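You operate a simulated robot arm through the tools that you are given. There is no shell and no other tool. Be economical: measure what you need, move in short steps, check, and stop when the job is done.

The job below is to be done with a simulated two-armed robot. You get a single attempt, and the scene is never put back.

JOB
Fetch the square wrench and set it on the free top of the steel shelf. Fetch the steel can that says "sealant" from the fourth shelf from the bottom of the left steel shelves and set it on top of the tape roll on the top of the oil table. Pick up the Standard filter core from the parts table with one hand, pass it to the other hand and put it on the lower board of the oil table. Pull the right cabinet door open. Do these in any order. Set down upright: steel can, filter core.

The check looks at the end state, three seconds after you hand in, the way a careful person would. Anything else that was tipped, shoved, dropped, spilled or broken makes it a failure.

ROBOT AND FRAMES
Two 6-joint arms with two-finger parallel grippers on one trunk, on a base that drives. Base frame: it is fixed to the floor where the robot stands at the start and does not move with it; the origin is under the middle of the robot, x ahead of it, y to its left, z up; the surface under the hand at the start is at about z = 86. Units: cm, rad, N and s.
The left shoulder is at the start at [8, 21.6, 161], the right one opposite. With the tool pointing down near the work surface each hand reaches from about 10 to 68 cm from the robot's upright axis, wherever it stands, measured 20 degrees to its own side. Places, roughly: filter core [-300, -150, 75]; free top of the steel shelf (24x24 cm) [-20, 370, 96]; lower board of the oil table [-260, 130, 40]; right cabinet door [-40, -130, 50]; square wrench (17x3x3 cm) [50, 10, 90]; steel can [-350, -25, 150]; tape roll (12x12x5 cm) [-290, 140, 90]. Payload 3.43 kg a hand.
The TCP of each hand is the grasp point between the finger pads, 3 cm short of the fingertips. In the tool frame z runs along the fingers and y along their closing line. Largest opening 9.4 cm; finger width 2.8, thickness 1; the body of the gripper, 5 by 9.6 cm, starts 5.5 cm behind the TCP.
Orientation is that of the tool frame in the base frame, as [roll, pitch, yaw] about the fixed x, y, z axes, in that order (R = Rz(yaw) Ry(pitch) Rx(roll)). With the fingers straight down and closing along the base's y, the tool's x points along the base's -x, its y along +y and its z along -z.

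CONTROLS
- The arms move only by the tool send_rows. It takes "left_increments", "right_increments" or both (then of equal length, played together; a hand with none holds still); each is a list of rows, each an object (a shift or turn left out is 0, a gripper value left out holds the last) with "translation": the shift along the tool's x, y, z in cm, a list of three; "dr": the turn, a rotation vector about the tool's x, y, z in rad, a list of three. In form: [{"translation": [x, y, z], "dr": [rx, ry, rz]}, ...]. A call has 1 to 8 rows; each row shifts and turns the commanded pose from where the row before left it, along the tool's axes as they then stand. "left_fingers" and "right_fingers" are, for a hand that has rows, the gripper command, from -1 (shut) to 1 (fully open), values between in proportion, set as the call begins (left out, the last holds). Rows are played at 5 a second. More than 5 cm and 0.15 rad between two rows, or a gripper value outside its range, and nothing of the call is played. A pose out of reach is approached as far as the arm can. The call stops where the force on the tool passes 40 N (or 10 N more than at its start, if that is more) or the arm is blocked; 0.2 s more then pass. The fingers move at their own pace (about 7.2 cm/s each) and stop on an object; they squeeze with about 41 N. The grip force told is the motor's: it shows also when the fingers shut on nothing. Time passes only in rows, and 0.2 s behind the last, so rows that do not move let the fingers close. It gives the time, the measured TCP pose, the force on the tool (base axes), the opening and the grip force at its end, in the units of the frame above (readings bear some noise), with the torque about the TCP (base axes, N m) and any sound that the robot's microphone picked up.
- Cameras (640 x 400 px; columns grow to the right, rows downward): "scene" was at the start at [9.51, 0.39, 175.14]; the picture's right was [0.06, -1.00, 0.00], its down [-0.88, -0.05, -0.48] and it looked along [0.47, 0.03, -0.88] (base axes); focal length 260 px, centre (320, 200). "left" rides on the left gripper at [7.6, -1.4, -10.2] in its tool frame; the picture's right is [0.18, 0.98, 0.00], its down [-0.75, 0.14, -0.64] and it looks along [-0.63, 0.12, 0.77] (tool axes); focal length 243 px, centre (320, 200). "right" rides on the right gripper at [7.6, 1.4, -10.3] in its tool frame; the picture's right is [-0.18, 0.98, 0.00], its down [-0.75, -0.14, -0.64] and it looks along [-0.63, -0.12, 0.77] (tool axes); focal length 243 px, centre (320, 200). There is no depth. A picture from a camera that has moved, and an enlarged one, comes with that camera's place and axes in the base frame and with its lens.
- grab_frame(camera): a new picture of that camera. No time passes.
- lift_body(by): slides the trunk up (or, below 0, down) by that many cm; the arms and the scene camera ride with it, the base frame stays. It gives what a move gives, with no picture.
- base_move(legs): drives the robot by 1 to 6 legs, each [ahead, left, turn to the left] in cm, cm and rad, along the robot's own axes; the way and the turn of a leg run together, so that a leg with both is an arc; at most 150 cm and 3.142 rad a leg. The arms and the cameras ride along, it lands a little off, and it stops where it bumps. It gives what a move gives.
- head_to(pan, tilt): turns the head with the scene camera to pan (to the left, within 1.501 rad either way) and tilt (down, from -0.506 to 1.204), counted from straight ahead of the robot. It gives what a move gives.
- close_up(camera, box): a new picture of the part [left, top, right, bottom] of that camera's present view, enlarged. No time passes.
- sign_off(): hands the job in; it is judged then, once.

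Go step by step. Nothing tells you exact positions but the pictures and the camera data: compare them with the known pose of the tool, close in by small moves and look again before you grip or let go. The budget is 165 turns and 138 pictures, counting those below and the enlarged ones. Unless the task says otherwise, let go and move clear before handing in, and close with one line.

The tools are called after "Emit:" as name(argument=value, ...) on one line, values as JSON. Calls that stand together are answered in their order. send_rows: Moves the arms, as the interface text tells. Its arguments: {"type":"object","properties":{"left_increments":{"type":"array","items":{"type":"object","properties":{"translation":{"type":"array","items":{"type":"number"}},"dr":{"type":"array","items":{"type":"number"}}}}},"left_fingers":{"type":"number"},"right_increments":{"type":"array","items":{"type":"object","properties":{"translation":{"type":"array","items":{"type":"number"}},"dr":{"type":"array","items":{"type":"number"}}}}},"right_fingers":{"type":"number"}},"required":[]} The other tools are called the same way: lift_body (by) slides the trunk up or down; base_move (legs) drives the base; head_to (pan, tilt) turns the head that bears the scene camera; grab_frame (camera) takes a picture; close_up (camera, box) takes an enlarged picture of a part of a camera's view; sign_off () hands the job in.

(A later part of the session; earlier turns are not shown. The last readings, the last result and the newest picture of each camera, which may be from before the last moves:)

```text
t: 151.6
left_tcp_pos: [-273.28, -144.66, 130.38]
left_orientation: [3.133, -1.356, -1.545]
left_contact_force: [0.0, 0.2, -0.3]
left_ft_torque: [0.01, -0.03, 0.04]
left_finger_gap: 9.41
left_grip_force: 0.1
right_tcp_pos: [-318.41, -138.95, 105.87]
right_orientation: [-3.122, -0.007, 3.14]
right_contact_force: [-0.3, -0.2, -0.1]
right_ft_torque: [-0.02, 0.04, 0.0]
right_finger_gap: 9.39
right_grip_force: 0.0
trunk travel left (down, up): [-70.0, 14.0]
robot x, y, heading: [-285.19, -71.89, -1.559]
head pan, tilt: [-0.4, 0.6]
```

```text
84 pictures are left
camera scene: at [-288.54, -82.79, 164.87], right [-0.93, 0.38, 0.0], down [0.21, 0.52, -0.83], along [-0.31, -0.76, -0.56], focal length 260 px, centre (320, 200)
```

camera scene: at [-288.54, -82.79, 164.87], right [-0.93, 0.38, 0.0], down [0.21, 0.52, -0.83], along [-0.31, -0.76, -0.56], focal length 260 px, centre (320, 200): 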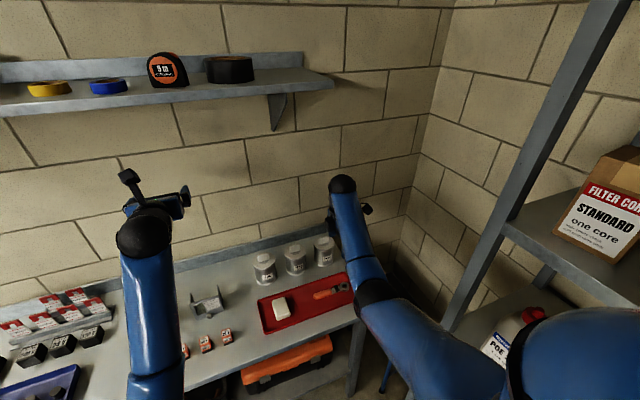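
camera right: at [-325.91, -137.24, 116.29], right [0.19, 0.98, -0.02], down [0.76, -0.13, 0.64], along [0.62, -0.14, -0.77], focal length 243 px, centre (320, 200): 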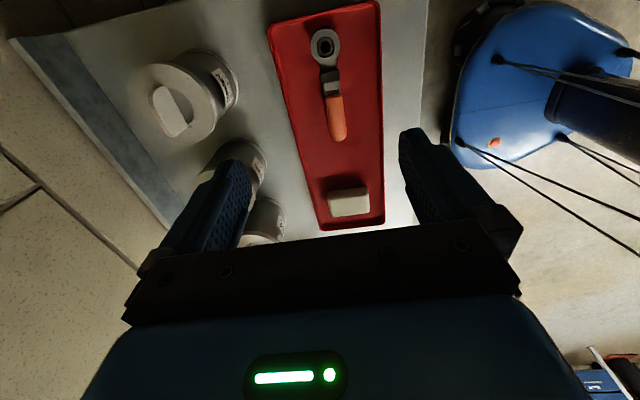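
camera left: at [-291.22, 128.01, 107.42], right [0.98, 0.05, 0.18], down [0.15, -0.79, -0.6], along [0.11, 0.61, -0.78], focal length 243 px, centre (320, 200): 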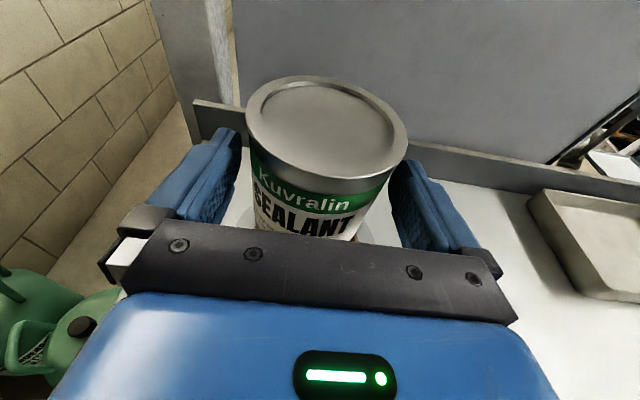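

Emit:
close_up(camera="right", box=[110, 30, 310, 155])

Emit:
close_up(camera="scene", box=[240, 220, 360, 295])

```text
3.20 times, centred on (210, 92) of right
camera zoom: at [-325.91, -137.24, 116.29], right [0.19, 0.98, -0.02], down [0.76, -0.13, 0.64], along [0.62, -0.14, -0.77], focal length 776 px, centre (672, 544)
```

zoom: 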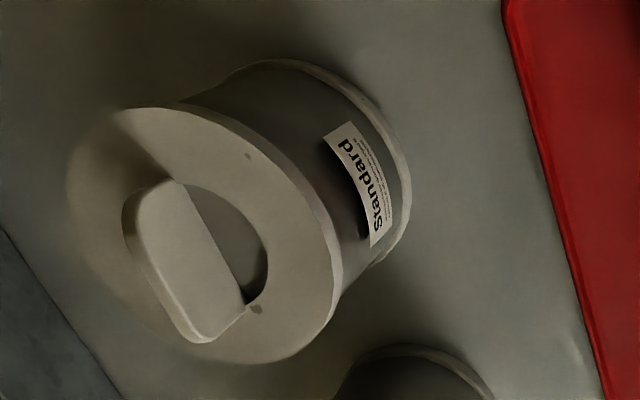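

```text
5.33 times, centred on (300, 258) of scene
camera zoom: at [-288.54, -82.79, 164.87], right [-0.93, 0.38, 0.0], down [0.21, 0.52, -0.83], along [-0.31, -0.76, -0.56], focal length 1388 px, centre (427, -107)
```

zoom: 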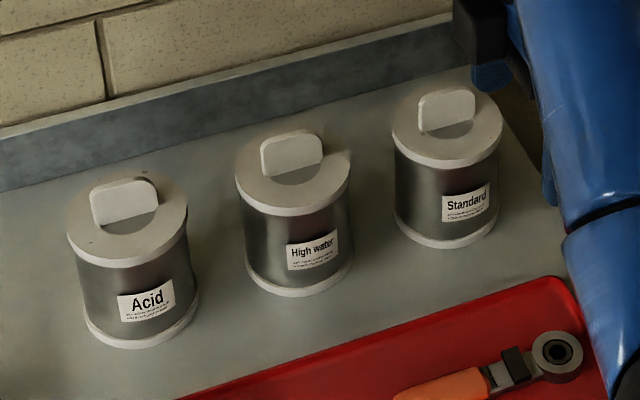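

The tab lies along x at about (-320.2, -155), top z ≈ 92.5; plate top ≈ 88.8. Drive 10 cm ahead, lower the trunk 12 cm, then align the right hand.

Emit:
base_move(legs=[[10, 0, 0]])

Emit:
send_rows(right_increments=[{"translation": [1.6, -3, 0], "dr": [0.018, 0, 0]}, {"translation": [0, -3, 0]}], right_fingers=0.3)

Emit:
grab_frame(camera="right")

```text
t: 152.8
left_tcp_pos: [-273.35, -153.94, 130.7]
left_orientation: [3.134, -1.359, -1.546]
left_contact_force: [0.8, 0.6, 0.3]
left_ft_torque: [0.03, -0.01, 0.02]
left_finger_gap: 9.4
left_grip_force: 0.2
right_tcp_pos: [-318.46, -148.4, 106.28]
right_orientation: [-3.119, -0.011, 3.139]
right_contact_force: [-0.9, 0.3, -0.3]
right_ft_torque: [-0.05, 0.0, 0.01]
right_finger_gap: 9.39
right_grip_force: 0.0
trunk travel left (down, up): [-70.0, 14.0]
robot x, y, heading: [-285.16, -81.7, -1.558]
head pan, tilt: [-0.4, 0.6]
```

```text
t: 153.4
left_tcp_pos: [-273.32, -154.38, 130.55]
left_orientation: [3.135, -1.355, -1.547]
left_contact_force: [0.6, 0.5, 0.0]
left_ft_torque: [-0.02, 0.02, 0.01]
left_finger_gap: 9.4
left_grip_force: 0.1
right_tcp_pos: [-319.93, -154.66, 106.13]
right_orientation: [-3.101, -0.008, 3.139]
right_contact_force: [-0.7, -0.4, -1.0]
right_ft_torque: [0.01, 0.0, -0.01]
right_finger_gap: 6.1
right_grip_force: 0.1
trunk travel left (down, up): [-70.0, 14.0]
robot x, y, heading: [-285.11, -81.62, -1.564]
head pan, tilt: [-0.4, 0.6]
```

```text
81 pictures are left
camera right: at [-327.52, -152.8, 116.43], right [0.19, 0.98, -0.04], down [0.76, -0.12, 0.64], along [0.62, -0.15, -0.77], focal length 243 px, centre (320, 200)
```

right: 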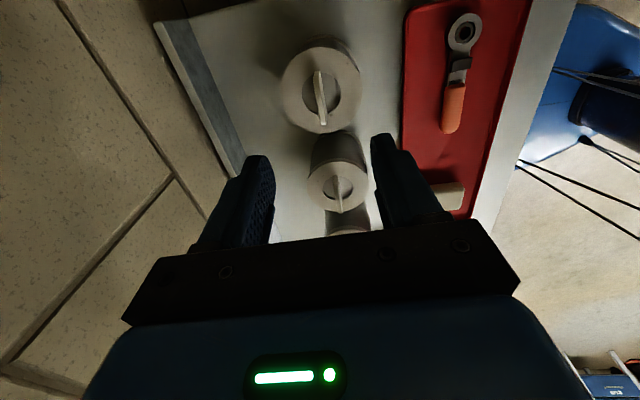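

Emit:
send_rows(right_increments=[{"translation": [0.3, -0.4, 0], "dr": [-0.04, 0, 0]}, {"translation": [0, 0, 3]}, {"translation": [0, 0, 3]}, {"translation": [0, 0, 3]}])

Emit:
grab_frame(camera="right")

Emit:
close_up(camera="scene", box=[280, 200, 400, 275])

```text
t: 154.4
left_tcp_pos: [-273.28, -154.7, 130.34]
left_orientation: [3.14, -1.353, -1.55]
left_contact_force: [0.8, 0.3, 0.1]
left_ft_torque: [0.02, 0.01, 0.01]
left_finger_gap: 9.39
left_grip_force: 0.1
right_tcp_pos: [-320.16, -154.15, 97.31]
right_orientation: [3.138, -0.008, 3.14]
right_contact_force: [-0.1, -0.3, 0.5]
right_ft_torque: [0.02, 0.01, 0.0]
right_finger_gap: 6.14
right_grip_force: 0.2
right hand out of reach, approached as far as the arm can: row 3, 4
trunk travel left (down, up): [-70.0, 14.0]
robot x, y, heading: [-284.89, -81.32, -1.558]
head pan, tilt: [-0.4, 0.6]
```

```text
80 pictures are left
camera right: at [-327.72, -152.59, 107.72], right [0.19, 0.98, 0.0], down [0.76, -0.14, 0.64], along [0.62, -0.12, -0.77], focal length 243 px, centre (320, 200)
```

right: 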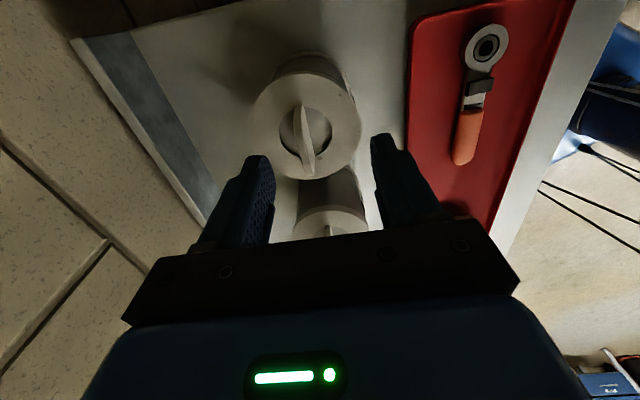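

```text
5.33 times, centred on (340, 238) of scene
camera zoom: at [-288.63, -92.91, 164.84], right [-0.93, 0.38, 0.0], down [0.21, 0.52, -0.82], along [-0.31, -0.76, -0.57], focal length 1388 px, centre (213, 0)
```

zoom: 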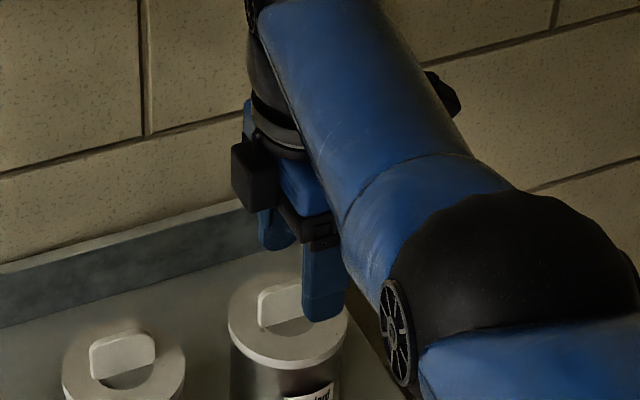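

Slightly out of reach; move the base 3 cm nearer and re-align.

Emit:
base_move(legs=[[3.5, 0, 0]])

Emit:
send_rows(right_increments=[{"translation": [0.1, 2.3, 0]}, {"translation": [0, 0, 1]}])

Emit:
grab_frame(camera="right")

```text
t: 155.2
left_tcp_pos: [-273.23, -157.11, 130.9]
left_orientation: [3.136, -1.362, -1.547]
left_contact_force: [-0.1, 0.4, 0.4]
left_ft_torque: [0.0, 0.02, 0.01]
left_finger_gap: 9.43
left_grip_force: 0.1
right_tcp_pos: [-320.14, -156.72, 97.95]
right_orientation: [-3.137, -0.009, 3.139]
right_contact_force: [0.3, 0.6, 1.1]
right_ft_torque: [-0.04, 0.0, 0.03]
right_finger_gap: 6.09
right_grip_force: 0.0
trunk travel left (down, up): [-70.0, 14.0]
robot x, y, heading: [-285.4, -84.68, -1.564]
head pan, tilt: [-0.4, 0.6]
```

```text
t: 155.8
left_tcp_pos: [-273.39, -157.63, 130.54]
left_orientation: [3.137, -1.355, -1.548]
left_contact_force: [-0.4, 1.0, -0.7]
left_ft_torque: [-0.04, -0.05, 0.0]
left_finger_gap: 9.42
left_grip_force: 0.0
right_tcp_pos: [-320.3, -154.9, 96.58]
right_orientation: [3.141, -0.01, 3.138]
right_contact_force: [0.7, 0.1, -0.1]
right_ft_torque: [-0.03, -0.02, 0.03]
right_finger_gap: 6.15
right_grip_force: 0.0
trunk travel left (down, up): [-70.0, 14.0]
robot x, y, heading: [-285.37, -85.06, -1.557]
head pan, tilt: [-0.4, 0.6]
```

```text
78 pictures are left
camera right: at [-327.82, -153.42, 106.98], right [0.19, 0.98, 0.0], down [0.76, -0.14, 0.64], along [0.62, -0.12, -0.77], focal length 243 px, centre (320, 200)
```

right: 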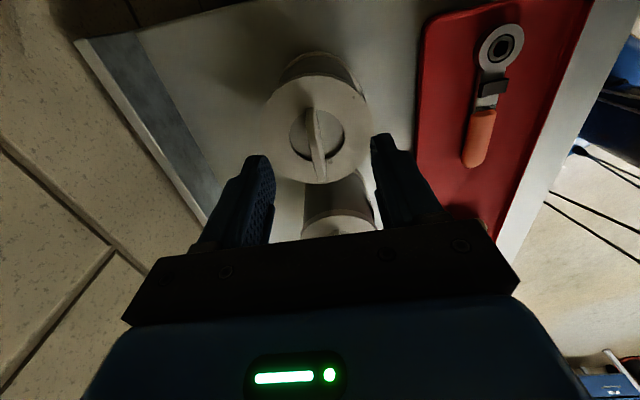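

Emit:
send_rows(right_increments=[{"translation": [0, -0.3, 1.5]}, {"translation": [0, 0, 1.5]}, {"translation": [0, 0, 1.0]}])

Emit:
grab_frame(camera="right")

```text
t: 156.6
left_tcp_pos: [-273.26, -157.57, 130.55]
left_orientation: [3.133, -1.357, -1.547]
left_contact_force: [0.0, 0.3, 1.1]
left_ft_torque: [0.0, 0.0, 0.01]
left_finger_gap: 9.4
left_grip_force: 0.0
right_tcp_pos: [-320.35, -155.38, 92.81]
right_orientation: [-3.138, -0.011, 3.138]
right_contact_force: [-2.2, -2.5, 11.9]
right_ft_torque: [0.17, -0.08, 0.02]
right_finger_gap: 6.0
right_grip_force: 0.0
trunk travel left (down, up): [-70.0, 14.0]
robot x, y, heading: [-285.22, -84.82, -1.556]
head pan, tilt: [-0.4, 0.6]
```

```text
77 pictures are left
camera right: at [-327.82, -153.85, 103.2], right [0.19, 0.98, -0.01], down [0.76, -0.14, 0.63], along [0.62, -0.12, -0.77], focal length 243 px, centre (320, 200)
```

right: 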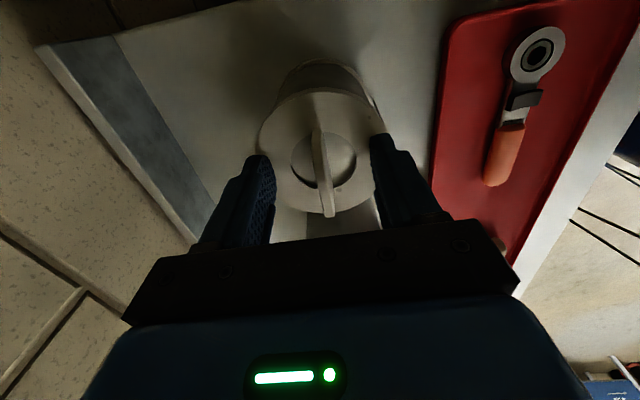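

The fingertips touched the plate. Up 0.4 cm, then close on the tab and lift a little.

Emit:
send_rows(right_increments=[{"translation": [0, 0, -0.4]}, {}])

Emit:
send_rows(right_increments=[{}, {}, {}, {}], right_fingers=-1)

Emit:
send_rows(right_increments=[{"translation": [0, 0, -1]}, {"translation": [0, 0, -2]}])

Emit:
grab_frame(camera="right")

```text
t: 157.2
left_tcp_pos: [-273.31, -157.8, 130.44]
left_orientation: [3.137, -1.356, -1.55]
left_contact_force: [-0.1, 0.3, 0.4]
left_ft_torque: [0.02, 0.0, 0.0]
left_finger_gap: 9.4
left_grip_force: 0.1
right_tcp_pos: [-320.33, -155.28, 92.87]
right_orientation: [3.139, -0.01, 3.139]
right_contact_force: [-2.1, -1.2, 4.9]
right_ft_torque: [-0.17, -0.01, -0.06]
right_finger_gap: 6.16
right_grip_force: 0.8
trunk travel left (down, up): [-70.0, 14.0]
robot x, y, heading: [-285.56, -85.0, -1.563]
head pan, tilt: [-0.4, 0.6]
```

```text
t: 158.2
left_tcp_pos: [-273.3, -157.97, 130.48]
left_orientation: [3.135, -1.354, -1.548]
left_contact_force: [0.6, -0.1, 0.0]
left_ft_torque: [-0.03, -0.03, -0.01]
left_finger_gap: 9.39
left_grip_force: 0.0
right_tcp_pos: [-320.21, -155.35, 92.83]
right_orientation: [3.139, -0.008, 3.137]
right_contact_force: [0.5, 0.8, 1.2]
right_ft_torque: [0.0, -0.13, 0.04]
right_finger_gap: 0.99
right_grip_force: 41.1
trunk travel left (down, up): [-70.0, 14.0]
robot x, y, heading: [-285.03, -84.58, -1.556]
head pan, tilt: [-0.4, 0.6]
```

```text
t: 158.8
left_tcp_pos: [-273.41, -157.81, 130.31]
left_orientation: [3.136, -1.354, -1.547]
left_contact_force: [0.5, -0.2, -0.6]
left_ft_torque: [0.01, 0.0, 0.01]
left_finger_gap: 9.39
left_grip_force: 0.0
right_tcp_pos: [-320.39, -155.35, 95.78]
right_orientation: [3.137, -0.008, 3.14]
right_contact_force: [0.3, -0.4, -1.4]
right_ft_torque: [-0.01, -0.05, -0.01]
right_finger_gap: 0.99
right_grip_force: 41.0
trunk travel left (down, up): [-70.0, 14.0]
robot x, y, heading: [-285.37, -85.0, -1.563]
head pan, tilt: [-0.4, 0.6]
```

```text
76 pictures are left
camera right: at [-327.82, -153.9, 106.16], right [0.19, 0.98, 0.0], down [0.76, -0.15, 0.64], along [0.62, -0.12, -0.77], focal length 243 px, centre (320, 200)
```

right: 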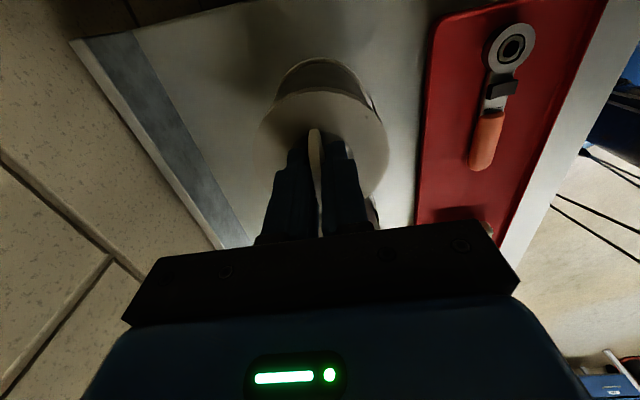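

Held. Lift further with the arm while retracting slightly, then back away.

Emit:
send_rows(right_increments=[{"translation": [0, 0, -3]}, {"translation": [0, 0, -3]}, {"translation": [0, 0, -3]}])

Emit:
base_move(legs=[[-70, 0, 0]])

Emit:
grab_frame(camera="scene")

```text
t: 159.6
left_tcp_pos: [-273.34, -157.99, 130.34]
left_orientation: [3.135, -1.354, -1.548]
left_contact_force: [0.8, 0.4, 0.3]
left_ft_torque: [0.01, -0.01, -0.01]
left_finger_gap: 9.42
left_grip_force: 0.0
right_tcp_pos: [-320.16, -155.45, 104.77]
right_orientation: [3.139, -0.007, 3.138]
right_contact_force: [0.2, -0.3, -2.3]
right_ft_torque: [0.02, 0.03, 0.02]
right_finger_gap: 0.99
right_grip_force: 41.1
trunk travel left (down, up): [-70.0, 14.0]
robot x, y, heading: [-285.03, -85.16, -1.562]
head pan, tilt: [-0.4, 0.6]
```

```text
t: 163.5
left_tcp_pos: [-274.27, -88.92, 130.29]
left_orientation: [3.137, -1.353, -1.556]
left_contact_force: [-0.3, -0.5, -0.1]
left_ft_torque: [-0.03, -0.02, -0.01]
left_finger_gap: 9.41
left_grip_force: 0.1
right_tcp_pos: [-321.11, -85.83, 104.69]
right_orientation: [3.138, -0.009, 3.133]
right_contact_force: [-1.3, -0.5, -1.8]
right_ft_torque: [0.02, 0.04, -0.02]
right_finger_gap: 1.0
right_grip_force: 41.0
trunk travel left (down, up): [-70.0, 14.0]
robot x, y, heading: [-285.74, -15.6, -1.569]
head pan, tilt: [-0.4, 0.6]
```

```text
75 pictures are left
camera scene: at [-289.1, -27.03, 164.82], right [-0.92, 0.39, 0.0], down [0.22, 0.52, -0.82], along [-0.32, -0.76, -0.57], focal length 260 px, centre (320, 200)
```

scene: 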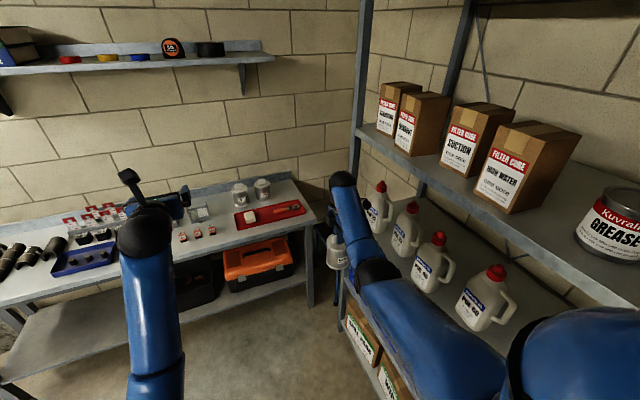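

Core is held clear. I'll move to open floor and prepare the hand-over: left hand horizontal, coming from behind to grip the body.

Emit:
base_move(legs=[[0, 70, 0]])

Emit:
send_rows(left_increments=[{"translation": [-4.6, 0, -1.2]}, {"translation": [-4.6, 0, -1.2]}, {"translation": [-4.6, 0, -1.2]}, {"translation": [-4.6, 0, -1.2]}, {"translation": [-4.6, 0, -1.2]}, {"translation": [-3, 0, -3]}, {"translation": [-3, 0, -3]}, {"translation": [-2, 0, -4]}], right_increments=[{"translation": [-4, 0, 0]}, {"translation": [-4, 0, 0]}, {"translation": [-4, 0, 0]}, {"translation": [-4, 0, 0]}, {"translation": [-4, 0, 0]}, {"translation": [-4, 0, 0]}, {"translation": [-3, 0, 0]}, {}])

Emit:
head_to(pan=0, tilt=0.7)

Emit:
grab_frame(camera="scene")

```text
t: 167.3
left_tcp_pos: [-204.56, -88.59, 130.3]
left_orientation: [-3.141, -1.355, -1.564]
left_contact_force: [-0.7, 0.3, -0.1]
left_ft_torque: [0.01, -0.01, 0.01]
left_finger_gap: 9.44
left_grip_force: 0.0
right_tcp_pos: [-251.38, -85.52, 104.72]
right_orientation: [3.138, -0.006, 3.13]
right_contact_force: [-0.3, -0.1, -1.9]
right_ft_torque: [0.02, 0.04, 0.0]
right_finger_gap: 0.99
right_grip_force: 41.7
trunk travel left (down, up): [-70.0, 14.0]
robot x, y, heading: [-215.11, -15.32, -1.566]
head pan, tilt: [-0.4, 0.6]
```

```text
t: 169.1
left_tcp_pos: [-204.62, -66.02, 103.6]
left_orientation: [3.134, -1.356, -1.557]
left_contact_force: [0.7, 0.4, 0.4]
left_ft_torque: [-0.01, 0.02, 0.01]
left_finger_gap: 9.39
left_grip_force: 0.1
right_tcp_pos: [-224.46, -85.51, 104.64]
right_orientation: [-3.141, -0.009, 3.13]
right_contact_force: [-0.2, -0.2, -2.8]
right_ft_torque: [-0.01, -0.02, 0.01]
right_finger_gap: 0.99
right_grip_force: 40.8
trunk travel left (down, up): [-70.0, 14.0]
robot x, y, heading: [-215.42, -15.45, -1.571]
head pan, tilt: [-0.4, 0.6]
```

```text
t: 170.0
left_tcp_pos: [-204.68, -66.37, 103.54]
left_orientation: [3.136, -1.353, -1.557]
left_contact_force: [-0.3, -0.1, -0.4]
left_ft_torque: [0.02, 0.01, 0.0]
left_finger_gap: 9.4
left_grip_force: 0.2
right_tcp_pos: [-224.57, -85.86, 104.48]
right_orientation: [3.139, -0.008, 3.129]
right_contact_force: [-0.5, 0.8, -2.5]
right_ft_torque: [0.03, 0.05, 0.0]
right_finger_gap: 1.01
right_grip_force: 41.1
trunk travel left (down, up): [-70.0, 14.0]
robot x, y, heading: [-215.28, -15.37, -1.571]
head pan, tilt: [0.0, 0.7]
```

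```text
74 pictures are left
camera scene: at [-215.68, -27.03, 163.98], right [-1.0, 0.0, 0.0], down [0.0, 0.64, -0.76], along [0.0, -0.76, -0.64], focal length 260 px, centre (320, 200)
```

scene: 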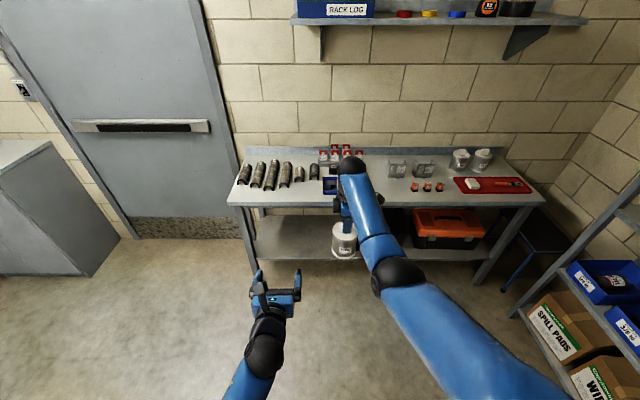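

Emit:
send_rows(left_increments=[{"translation": [-1.31, 3.96, 1.01]}, {"translation": [-1.31, 3.96, 1.01]}, {"translation": [-1.31, 3.96, 1.01]}, {"translation": [-1.31, 3.96, 1.01]}, {"translation": [-1.31, 3.96, 1.01]}])

Emit:
grab_frame(camera="left")

Emit:
close_up(camera="scene", box=[260, 150, 420, 250])

```text
t: 171.2
left_tcp_pos: [-224.68, -70.04, 96.03]
left_orientation: [-3.138, -1.355, -1.564]
left_contact_force: [0.0, 0.2, 0.5]
left_ft_torque: [0.02, 0.0, -0.01]
left_finger_gap: 9.43
left_grip_force: 0.0
right_tcp_pos: [-224.47, -86.01, 104.47]
right_orientation: [3.138, -0.008, 3.13]
right_contact_force: [-0.1, -0.3, -2.1]
right_ft_torque: [-0.02, 0.0, -0.02]
right_finger_gap: 0.99
right_grip_force: 41.5
trunk travel left (down, up): [-70.0, 14.0]
robot x, y, heading: [-215.84, -15.03, -1.572]
head pan, tilt: [0.0, 0.7]
```

```text
73 pictures are left
camera left: at [-223.31, -61.7, 105.75], right [-0.98, -0.05, 0.18], down [-0.15, 0.79, -0.6], along [-0.11, -0.61, -0.78], focal length 243 px, centre (320, 200)
```

left: 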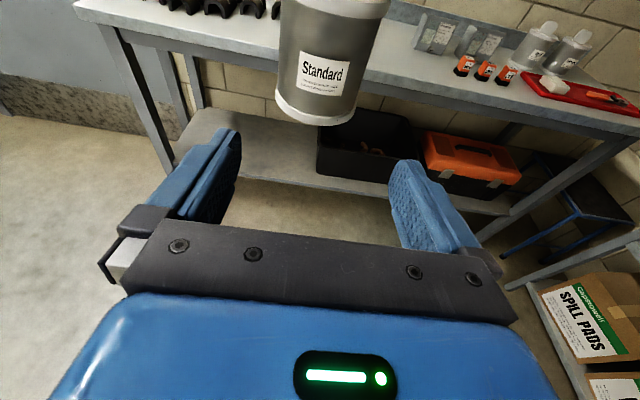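

```text
4.00 times, centred on (340, 200) of scene
camera zoom: at [-215.89, -27.11, 163.97], right [-1.0, 0.0, 0.0], down [0.0, 0.65, -0.76], along [0.0, -0.76, -0.65], focal length 1041 px, centre (240, 200)
```

zoom: 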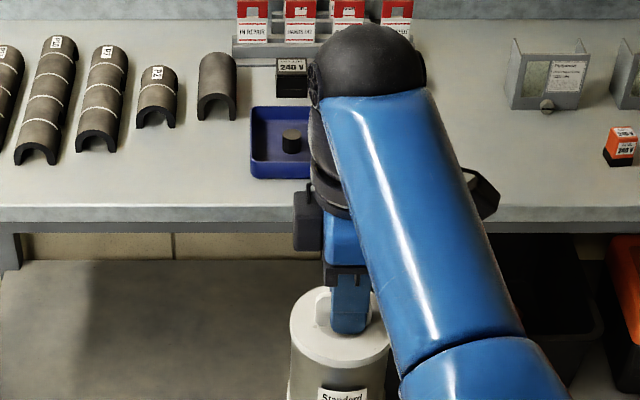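

Aligned within 2 mm. Advancing around the body in two steps.

Emit:
send_rows(left_increments=[{"translation": [0.87, 0, 3.9]}, {"translation": [0.87, 0, 3.9]}])

Emit:
grab_frame(camera="left")

```text
t: 171.8
left_tcp_pos: [-224.5, -78.18, 95.75]
left_orientation: [3.141, -1.351, -1.562]
left_contact_force: [0.2, 0.0, 0.0]
left_ft_torque: [-0.02, -0.01, -0.02]
left_finger_gap: 9.41
left_grip_force: 0.0
right_tcp_pos: [-224.42, -86.04, 104.41]
right_orientation: [3.136, -0.007, 3.128]
right_contact_force: [-0.1, 0.0, -3.0]
right_ft_torque: [0.02, -0.01, 0.02]
right_finger_gap: 1.02
right_grip_force: 41.4
trunk travel left (down, up): [-70.0, 14.0]
robot x, y, heading: [-215.65, -15.28, -1.568]
head pan, tilt: [0.0, 0.7]
```

```text
71 pictures are left
camera left: at [-223.13, -69.89, 105.6], right [-0.98, -0.05, 0.18], down [-0.15, 0.79, -0.6], along [-0.11, -0.61, -0.78], focal length 243 px, centre (320, 200)
```

left: 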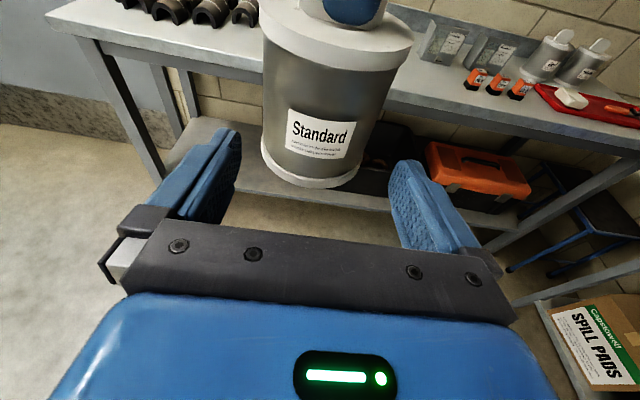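

Emit:
send_rows(left_increments=[{"translation": [0.87, 0, 3.9]}, {"translation": [0.87, 0, 3.7]}])

Emit:
grab_frame(camera="left")

```text
t: 172.4
left_tcp_pos: [-224.4, -85.97, 95.85]
left_orientation: [3.141, -1.351, -1.561]
left_contact_force: [2.1, 1.2, 0.3]
left_ft_torque: [-0.03, 0.0, 0.07]
left_finger_gap: 9.41
left_grip_force: 0.2
right_tcp_pos: [-224.45, -85.95, 104.24]
right_orientation: [3.136, -0.01, 3.129]
right_contact_force: [-2.5, -1.0, -1.7]
right_ft_torque: [-0.05, 0.2, -0.07]
right_finger_gap: 1.03
right_grip_force: 40.5
trunk travel left (down, up): [-70.0, 14.0]
robot x, y, heading: [-216.07, -15.29, -1.57]
head pan, tilt: [0.0, 0.7]
```

```text
70 pictures are left
camera left: at [-223.08, -77.68, 105.61], right [-0.98, -0.05, 0.18], down [-0.15, 0.79, -0.6], along [-0.11, -0.61, -0.78], focal length 243 px, centre (320, 200)
```

left: 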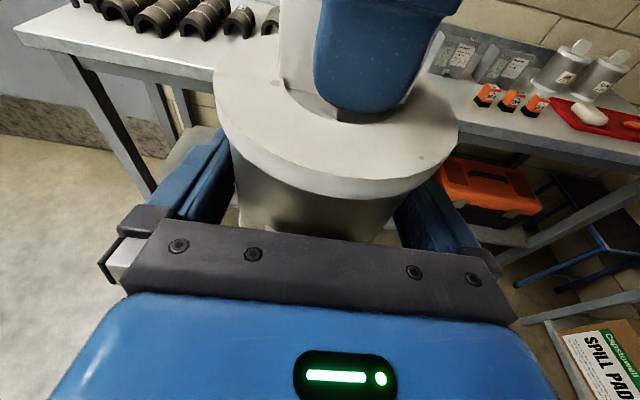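

Both fingers straddle the body. Closing the left hand, then checking grip before the right lets go.

Emit:
send_rows(left_increments=[{}, {}, {}, {}], left_fingers=-1)

Emit:
close_up(camera="scene", box=[260, 150, 420, 250])

```text
t: 173.4
left_tcp_pos: [-224.15, -85.62, 96.05]
left_orientation: [3.134, -1.353, -1.554]
left_contact_force: [17.2, -6.0, -0.2]
left_ft_torque: [0.53, 0.57, 0.17]
left_finger_gap: 8.94
left_grip_force: 41.4
right_tcp_pos: [-224.42, -85.77, 104.62]
right_orientation: [3.139, -0.01, 3.128]
right_contact_force: [-17.2, 5.7, 0.4]
right_ft_torque: [-0.02, 0.9, -0.11]
right_finger_gap: 0.98
right_grip_force: 41.0
trunk travel left (down, up): [-70.0, 14.0]
robot x, y, heading: [-215.36, -15.57, -1.571]
head pan, tilt: [0.0, 0.7]
```

```text
4.00 times, centred on (340, 200) of scene
camera zoom: at [-215.65, -26.94, 163.99], right [-1.0, 0.0, 0.0], down [0.0, 0.64, -0.76], along [0.0, -0.76, -0.64], focal length 1041 px, centre (240, 200)
```

zoom: 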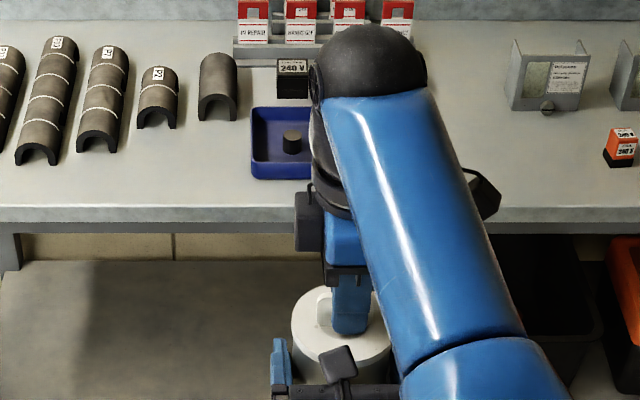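

Emit:
send_rows(left_increments=[{"translation": [0, -0.25, 0]}, {}])

Emit:
send_rows(right_increments=[{}, {}], right_fingers=0.1)

Emit:
send_rows(right_increments=[{"translation": [0, 0, -2]}, {"translation": [0, 0, -2]}, {"translation": [3, 0, -2]}, {"translation": [4.5, 0, 0]}, {"translation": [4.5, 0, 0]}, {"translation": [4.5, 0, 0]}, {"translation": [4.5, 0, 0]}])

Emit:
grab_frame(camera="left")

```text
t: 174.0
left_tcp_pos: [-223.92, -85.61, 96.03]
left_orientation: [3.139, -1.353, -1.559]
left_contact_force: [10.0, -13.7, -5.7]
left_ft_torque: [1.16, 0.08, 0.32]
left_finger_gap: 8.95
left_grip_force: 41.4
right_tcp_pos: [-224.2, -85.74, 104.45]
right_orientation: [3.137, -0.01, 3.129]
right_contact_force: [-10.2, 13.9, 5.8]
right_ft_torque: [0.11, 0.79, -0.24]
right_finger_gap: 0.99
right_grip_force: 40.9
trunk travel left (down, up): [-70.0, 14.0]
robot x, y, heading: [-215.93, -15.01, -1.575]
head pan, tilt: [0.0, 0.7]
```

```text
t: 174.6
left_tcp_pos: [-224.3, -85.57, 96.22]
left_orientation: [3.137, -1.354, -1.564]
left_contact_force: [-4.9, -1.3, -6.2]
left_ft_torque: [0.34, -0.25, -0.23]
left_finger_gap: 8.93
left_grip_force: 41.5
right_tcp_pos: [-224.16, -85.9, 104.57]
right_orientation: [-3.141, -0.007, 3.132]
right_contact_force: [5.4, 1.9, 5.7]
right_ft_torque: [-0.14, -0.16, 0.18]
right_finger_gap: 5.01
right_grip_force: 0.0
trunk travel left (down, up): [-70.0, 14.0]
robot x, y, heading: [-215.28, -15.29, -1.573]
head pan, tilt: [0.0, 0.7]
```

```text
t: 176.2
left_tcp_pos: [-224.1, -85.73, 96.16]
left_orientation: [-3.138, -1.354, -1.567]
left_contact_force: [0.1, 0.4, -2.9]
left_ft_torque: [-0.01, 0.02, -0.01]
left_finger_gap: 8.95
left_grip_force: 40.7
right_tcp_pos: [-245.44, -86.34, 110.18]
right_orientation: [3.138, -0.007, 3.129]
right_contact_force: [-0.7, 0.0, 0.7]
right_ft_torque: [0.01, -0.01, 0.01]
right_finger_gap: 5.17
right_grip_force: 0.1
right hand out of reach, approached as far as the arm can: row 4, 5
trunk travel left (down, up): [-70.0, 14.0]
robot x, y, heading: [-215.73, -15.58, -1.568]
head pan, tilt: [0.0, 0.7]
```

```text
68 pictures are left
camera left: at [-222.92, -77.38, 105.79], right [-0.98, -0.05, 0.18], down [-0.15, 0.79, -0.6], along [-0.11, -0.61, -0.78], focal length 243 px, centre (320, 200)
```

left: 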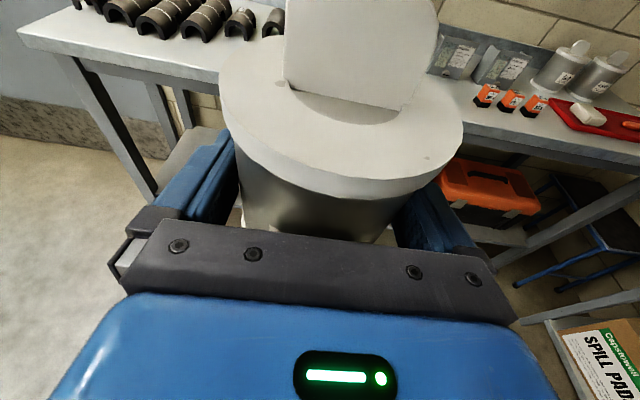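

Hand-over done: the left hand holds the core firmly. Turning to face the oil table and looking at the lower board for a free spot.

Emit:
base_move(legs=[[0, 0, 1.571], [0, 0, 1.571], [10, 35, 0]])

Emit:
lift_body(by=-40)

Emit:
head_to(pan=0.0, tilt=0.6)

Emit:
grab_frame(camera="scene")

```text
t: 186.2
left_tcp_pos: [-242.41, 64.74, 96.2]
left_orientation: [-3.139, -1.355, 1.579]
left_contact_force: [0.7, -0.5, -1.2]
left_ft_torque: [0.02, 0.03, 0.0]
left_finger_gap: 8.92
left_grip_force: 41.2
right_tcp_pos: [-221.22, 65.44, 110.17]
right_orientation: [3.138, -0.007, -0.007]
right_contact_force: [0.1, -0.4, 0.1]
right_ft_torque: [0.01, 0.03, -0.02]
right_finger_gap: 5.19
right_grip_force: 0.1
trunk travel left (down, up): [-70.0, 14.0]
robot x, y, heading: [-250.66, -5.63, 1.577]
head pan, tilt: [0.0, 0.7]
```

```text
t: 190.0
left_tcp_pos: [-242.51, 64.94, 56.04]
left_orientation: [3.136, -1.354, 1.587]
left_contact_force: [0.7, -0.2, -3.4]
left_ft_torque: [0.01, 0.0, 0.02]
left_finger_gap: 8.91
left_grip_force: 41.6
right_tcp_pos: [-221.36, 65.49, 70.32]
right_orientation: [3.139, -0.009, -0.009]
right_contact_force: [-0.7, -0.4, -0.4]
right_ft_torque: [-0.01, 0.01, 0.01]
right_finger_gap: 5.17
right_grip_force: 0.0
trunk travel left (down, up): [-30.0, 54.0]
robot x, y, heading: [-250.59, -5.54, 1.573]
head pan, tilt: [0.0, 0.7]
```

```text
t: 190.7
left_tcp_pos: [-242.43, 64.99, 56.17]
left_orientation: [3.138, -1.355, 1.586]
left_contact_force: [-0.9, 0.9, -3.3]
left_ft_torque: [-0.01, -0.01, 0.02]
left_finger_gap: 8.92
left_grip_force: 41.1
right_tcp_pos: [-221.49, 65.64, 70.16]
right_orientation: [3.137, -0.01, -0.009]
right_contact_force: [0.6, -0.2, 0.2]
right_ft_torque: [0.0, -0.02, -0.01]
right_finger_gap: 5.18
right_grip_force: 0.2
trunk travel left (down, up): [-30.0, 54.0]
robot x, y, heading: [-250.8, -5.71, 1.576]
head pan, tilt: [0.0, 0.6]
```

```text
67 pictures are left
camera scene: at [-250.67, 6.45, 124.84], right [1.0, 0.0, 0.0], down [0.0, -0.57, -0.82], along [0.0, 0.82, -0.57], focal length 260 px, centre (320, 200)
```

scene: 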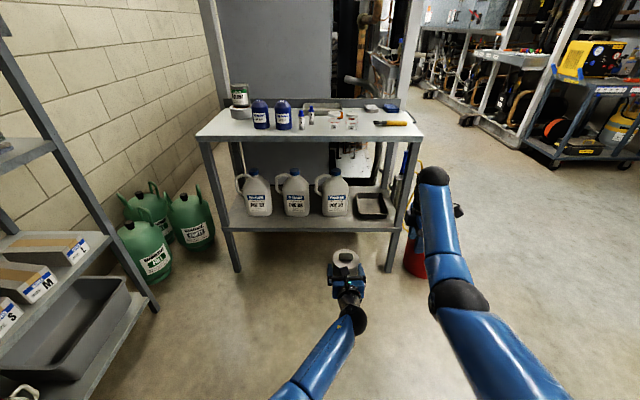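

Emit:
close_up(camera="scene", box=[190, 80, 430, 230])

Emit:
close_up(camera="scene", box=[215, 155, 335, 230])

Emit:
close_up(camera="scene", box=[300, 160, 412, 230])

```text
2.67 times, centred on (310, 155) of scene
camera zoom: at [-250.67, 6.45, 124.84], right [1.0, 0.0, 0.0], down [0.0, -0.57, -0.82], along [0.0, 0.82, -0.57], focal length 694 px, centre (347, 320)
```

zoom: 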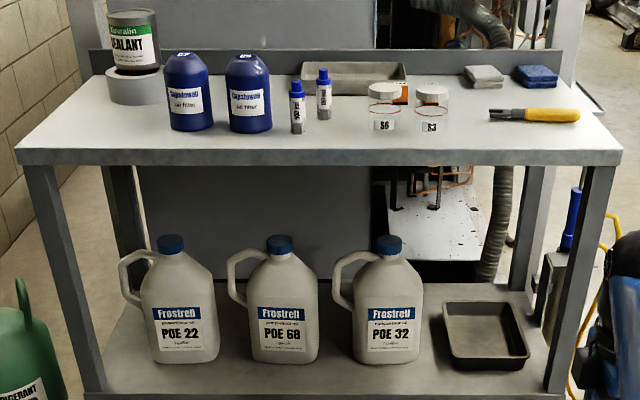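

```text
5.33 times, centred on (275, 192) of scene
camera zoom: at [-250.67, 6.45, 124.84], right [1.0, 0.0, 0.0], down [0.0, -0.57, -0.82], along [0.0, 0.82, -0.57], focal length 1388 px, centre (560, 240)
```

zoom: 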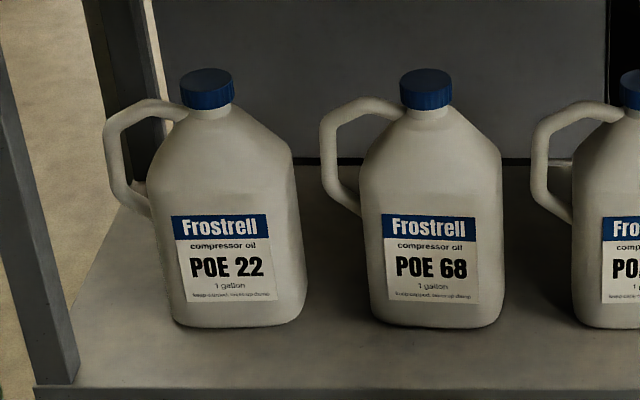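

```text
5.71 times, centred on (356, 195) of scene
camera zoom: at [-250.67, 6.45, 124.84], right [1.0, 0.0, 0.0], down [0.0, -0.57, -0.82], along [0.0, 0.82, -0.57], focal length 1488 px, centre (114, 229)
```

zoom: 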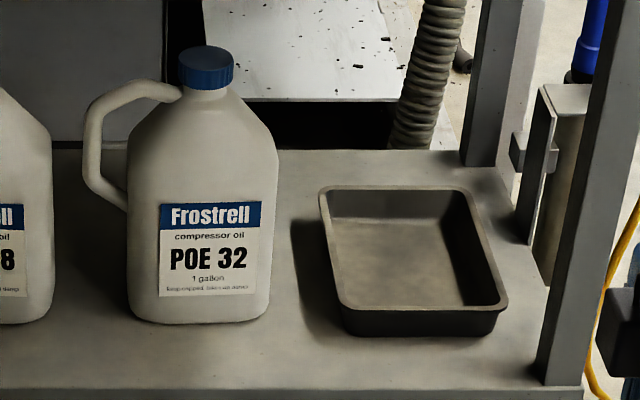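

The can stands upright on the tape roll. On the lower board, the best free spot is the front strip at the gap between jugs POE 22 and POE 68 (center ≈ (-274, 114), board z ≈ 37.5). I'll pull the right hand back, lower the trunk and bring the core in front of the board.

Emit:
send_rows(right_increments=[{"translation": [2, 4, 1.5]}, {"translation": [2, 4, 1.5]}, {"translation": [2, 4, 1.5]}, {"translation": [2, 4, 1.5]}, {"translation": [2, 4, 1.5]}])

Emit:
lift_body(by=-7)

Emit:
base_move(legs=[[30, 32, -0.005]])

Emit:
grab_frame(camera="scene")

Emit:
grab_frame(camera="left")

```text
t: 191.8
left_tcp_pos: [-242.58, 64.97, 56.15]
left_orientation: [3.139, -1.354, 1.586]
left_contact_force: [-0.1, -0.6, -1.6]
left_ft_torque: [-0.03, -0.02, 0.02]
left_finger_gap: 8.89
left_grip_force: 41.1
right_tcp_pos: [-209.9, 51.48, 57.53]
right_orientation: [3.14, -0.007, -0.009]
right_contact_force: [0.0, -0.1, 0.0]
right_ft_torque: [0.02, -0.03, 0.01]
right_finger_gap: 5.17
right_grip_force: 0.1
right hand out of reach, approached as far as the arm can: row 1, 2, 3, 4, 5
trunk travel left (down, up): [-30.0, 54.0]
robot x, y, heading: [-250.51, -5.8, 1.576]
head pan, tilt: [0.0, 0.6]
```

```text
t: 192.9
left_tcp_pos: [-242.42, 64.87, 49.11]
left_orientation: [3.137, -1.355, 1.585]
left_contact_force: [0.8, 0.4, -1.8]
left_ft_torque: [-0.03, -0.01, 0.03]
left_finger_gap: 8.92
left_grip_force: 41.1
right_tcp_pos: [-209.99, 51.44, 50.56]
right_orientation: [3.139, -0.01, -0.007]
right_contact_force: [0.0, 0.1, 0.2]
right_ft_torque: [-0.01, 0.01, -0.01]
right_finger_gap: 5.17
right_grip_force: 0.0
trunk travel left (down, up): [-23.0, 61.0]
robot x, y, heading: [-250.73, -5.46, 1.573]
head pan, tilt: [0.0, 0.6]
```

```text
t: 195.6
left_tcp_pos: [-274.32, 94.72, 49.04]
left_orientation: [3.138, -1.352, 1.583]
left_contact_force: [0.2, 0.4, -3.1]
left_ft_torque: [-0.05, 0.03, 0.0]
left_finger_gap: 8.93
left_grip_force: 40.6
right_tcp_pos: [-242.0, 81.33, 50.6]
right_orientation: [3.137, -0.01, -0.016]
right_contact_force: [-0.4, 0.1, -0.8]
right_ft_torque: [-0.02, -0.02, 0.0]
right_finger_gap: 5.18
right_grip_force: 0.0
trunk travel left (down, up): [-23.0, 61.0]
robot x, y, heading: [-283.16, 24.52, 1.569]
head pan, tilt: [0.0, 0.6]
```

```text
63 pictures are left
camera scene: at [-282.83, 36.45, 117.84], right [1.0, 0.0, 0.0], down [0.0, -0.57, -0.82], along [0.0, 0.82, -0.57], focal length 260 px, centre (320, 200)
```

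scene: 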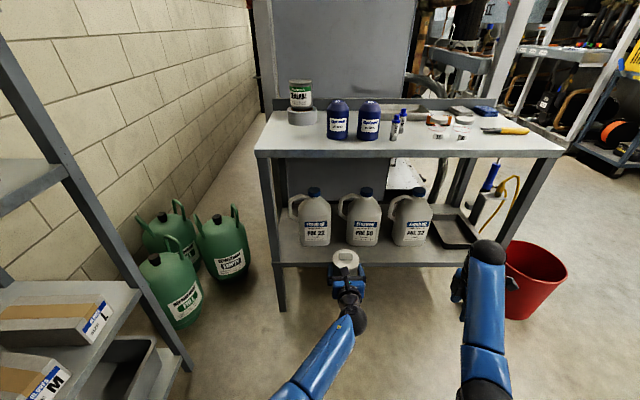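

```text
62 pictures are left
camera left: at [-275.78, 86.34, 58.78], right [0.98, 0.05, 0.18], down [0.15, -0.79, -0.6], along [0.12, 0.61, -0.78], focal length 243 px, centre (320, 200)
```

left: 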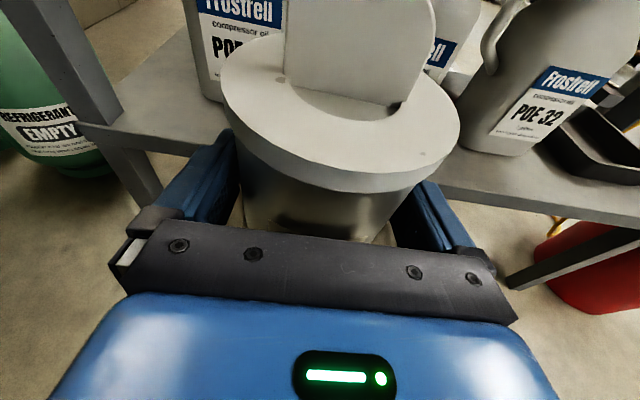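

Emit:
close_up(camera="scene", box=[270, 180, 440, 286])

```text
3.76 times, centred on (355, 233) of scene
camera zoom: at [-282.83, 36.45, 117.84], right [1.0, 0.0, 0.0], down [0.0, -0.57, -0.82], along [0.0, 0.82, -0.57], focal length 980 px, centre (188, 76)
```

zoom: 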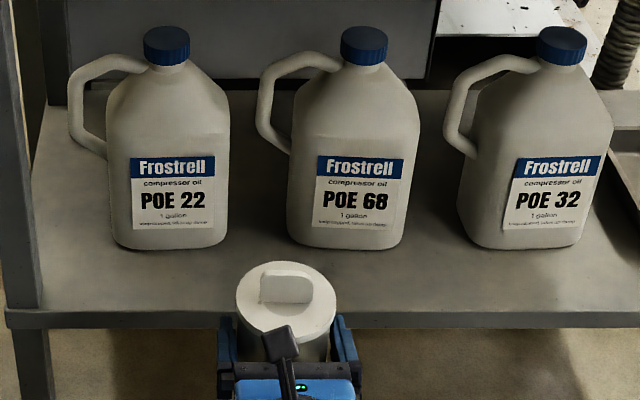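

Emit:
send_rows(left_increments=[{"translation": [0.87, 0, 3.9]}, {"translation": [0.87, 0, 3.9]}, {"translation": [0.87, 0, 3.9]}, {"translation": [0.87, 0, 3.9]}])

Emit:
close_up(camera="scene", box=[270, 170, 430, 270])

Emit:
grab_frame(camera="left")

```text
t: 196.6
left_tcp_pos: [-276.05, 105.34, 52.48]
left_orientation: [3.136, -1.354, 1.581]
left_contact_force: [-1.2, 0.8, -1.9]
left_ft_torque: [-0.01, 0.01, 0.01]
left_finger_gap: 8.91
left_grip_force: 41.1
left hand out of reach, approached as far as the arm can: row 2, 3, 4
right_tcp_pos: [-241.83, 81.3, 50.45]
right_orientation: [3.14, -0.009, -0.015]
right_contact_force: [0.3, 0.4, -0.6]
right_ft_torque: [-0.02, 0.02, -0.01]
right_finger_gap: 5.17
right_grip_force: 0.0
trunk travel left (down, up): [-23.0, 61.0]
robot x, y, heading: [-283.05, 24.43, 1.574]
head pan, tilt: [0.0, 0.6]
```

```text
4.00 times, centred on (350, 220) of scene
camera zoom: at [-282.8, 36.42, 117.84], right [1.0, 0.0, 0.0], down [0.0, -0.57, -0.82], along [0.0, 0.82, -0.57], focal length 1041 px, centre (200, 120)
```

zoom: 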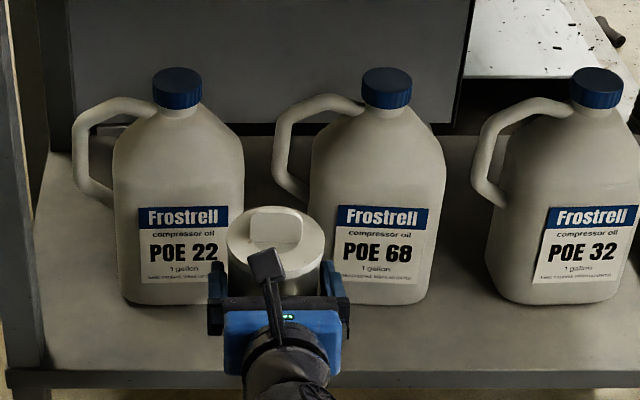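

```text
59 pictures are left
camera left: at [-277.55, 96.9, 62.18], right [0.98, 0.05, 0.18], down [0.15, -0.79, -0.6], along [0.12, 0.61, -0.78], focal length 243 px, centre (320, 200)
```

left: 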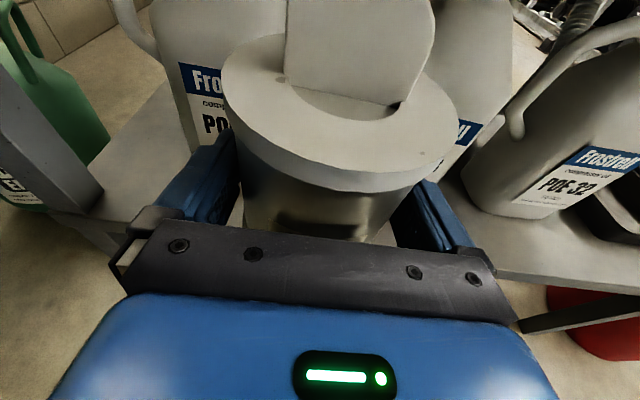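

The arm is short of reach at this low height; I'll lower the trunk while raising the hand, in alternation, and correct x.

Emit:
send_rows(left_increments=[{"translation": [2.93, 0.8, -0.65]}, {"translation": [2.93, 0.8, -0.65]}])

Emit:
lift_body(by=-8)

Emit:
send_rows(left_increments=[{"translation": [2.93, 0, -0.65]}, {"translation": [2.93, 0, -0.65]}])

Emit:
lift_body(by=-8)

```text
t: 197.2
left_tcp_pos: [-273.81, 106.68, 57.71]
left_orientation: [3.138, -1.354, 1.581]
left_contact_force: [-0.2, 0.0, -1.5]
left_ft_torque: [-0.02, -0.01, 0.0]
left_finger_gap: 8.88
left_grip_force: 40.9
left hand out of reach, approached as far as the arm can: row 1, 2
right_tcp_pos: [-241.77, 81.15, 50.52]
right_orientation: [3.14, -0.009, -0.015]
right_contact_force: [0.2, 0.3, 0.1]
right_ft_torque: [0.03, 0.0, 0.01]
right_finger_gap: 5.16
right_grip_force: 0.1
trunk travel left (down, up): [-23.0, 61.0]
robot x, y, heading: [-282.81, 24.99, 1.567]
head pan, tilt: [0.0, 0.6]
```

```text
t: 198.4
left_tcp_pos: [-273.76, 106.71, 49.59]
left_orientation: [3.137, -1.354, 1.582]
left_contact_force: [-0.5, 0.4, -2.6]
left_ft_torque: [0.0, 0.02, 0.03]
left_finger_gap: 8.89
left_grip_force: 40.9
right_tcp_pos: [-241.8, 81.2, 42.5]
right_orientation: [3.14, -0.01, -0.013]
right_contact_force: [-0.2, 1.2, 0.1]
right_ft_torque: [0.0, -0.04, -0.02]
right_finger_gap: 5.19
right_grip_force: 0.1
trunk travel left (down, up): [-15.0, 69.0]
robot x, y, heading: [-283.07, 24.51, 1.566]
head pan, tilt: [0.0, 0.6]
```

```text
t: 199.0
left_tcp_pos: [-272.86, 108.49, 54.89]
left_orientation: [3.141, -1.353, 1.58]
left_contact_force: [-0.2, -0.1, -1.7]
left_ft_torque: [-0.01, 0.01, 0.01]
left_finger_gap: 8.87
left_grip_force: 40.4
left hand out of reach, approached as far as the arm can: row 1, 2
right_tcp_pos: [-241.85, 81.17, 42.61]
right_orientation: [3.14, -0.009, -0.014]
right_contact_force: [-0.1, 0.6, 1.5]
right_ft_torque: [-0.01, 0.01, 0.0]
right_finger_gap: 5.17
right_grip_force: 0.1
trunk travel left (down, up): [-15.0, 69.0]
robot x, y, heading: [-282.77, 24.44, 1.571]
head pan, tilt: [0.0, 0.6]
```

```text
t: 200.1
left_tcp_pos: [-272.73, 108.49, 46.95]
left_orientation: [3.137, -1.355, 1.58]
left_contact_force: [-0.3, -0.9, -1.4]
left_ft_torque: [-0.03, 0.01, -0.02]
left_finger_gap: 8.9
left_grip_force: 41.1
right_tcp_pos: [-242.0, 81.17, 34.59]
right_orientation: [3.139, -0.01, -0.013]
right_contact_force: [-0.3, 0.1, -0.4]
right_ft_torque: [-0.04, -0.01, 0.0]
right_finger_gap: 5.17
right_grip_force: 0.2
trunk travel left (down, up): [-7.0, 77.0]
robot x, y, heading: [-283.2, 24.57, 1.57]
head pan, tilt: [0.0, 0.6]
```

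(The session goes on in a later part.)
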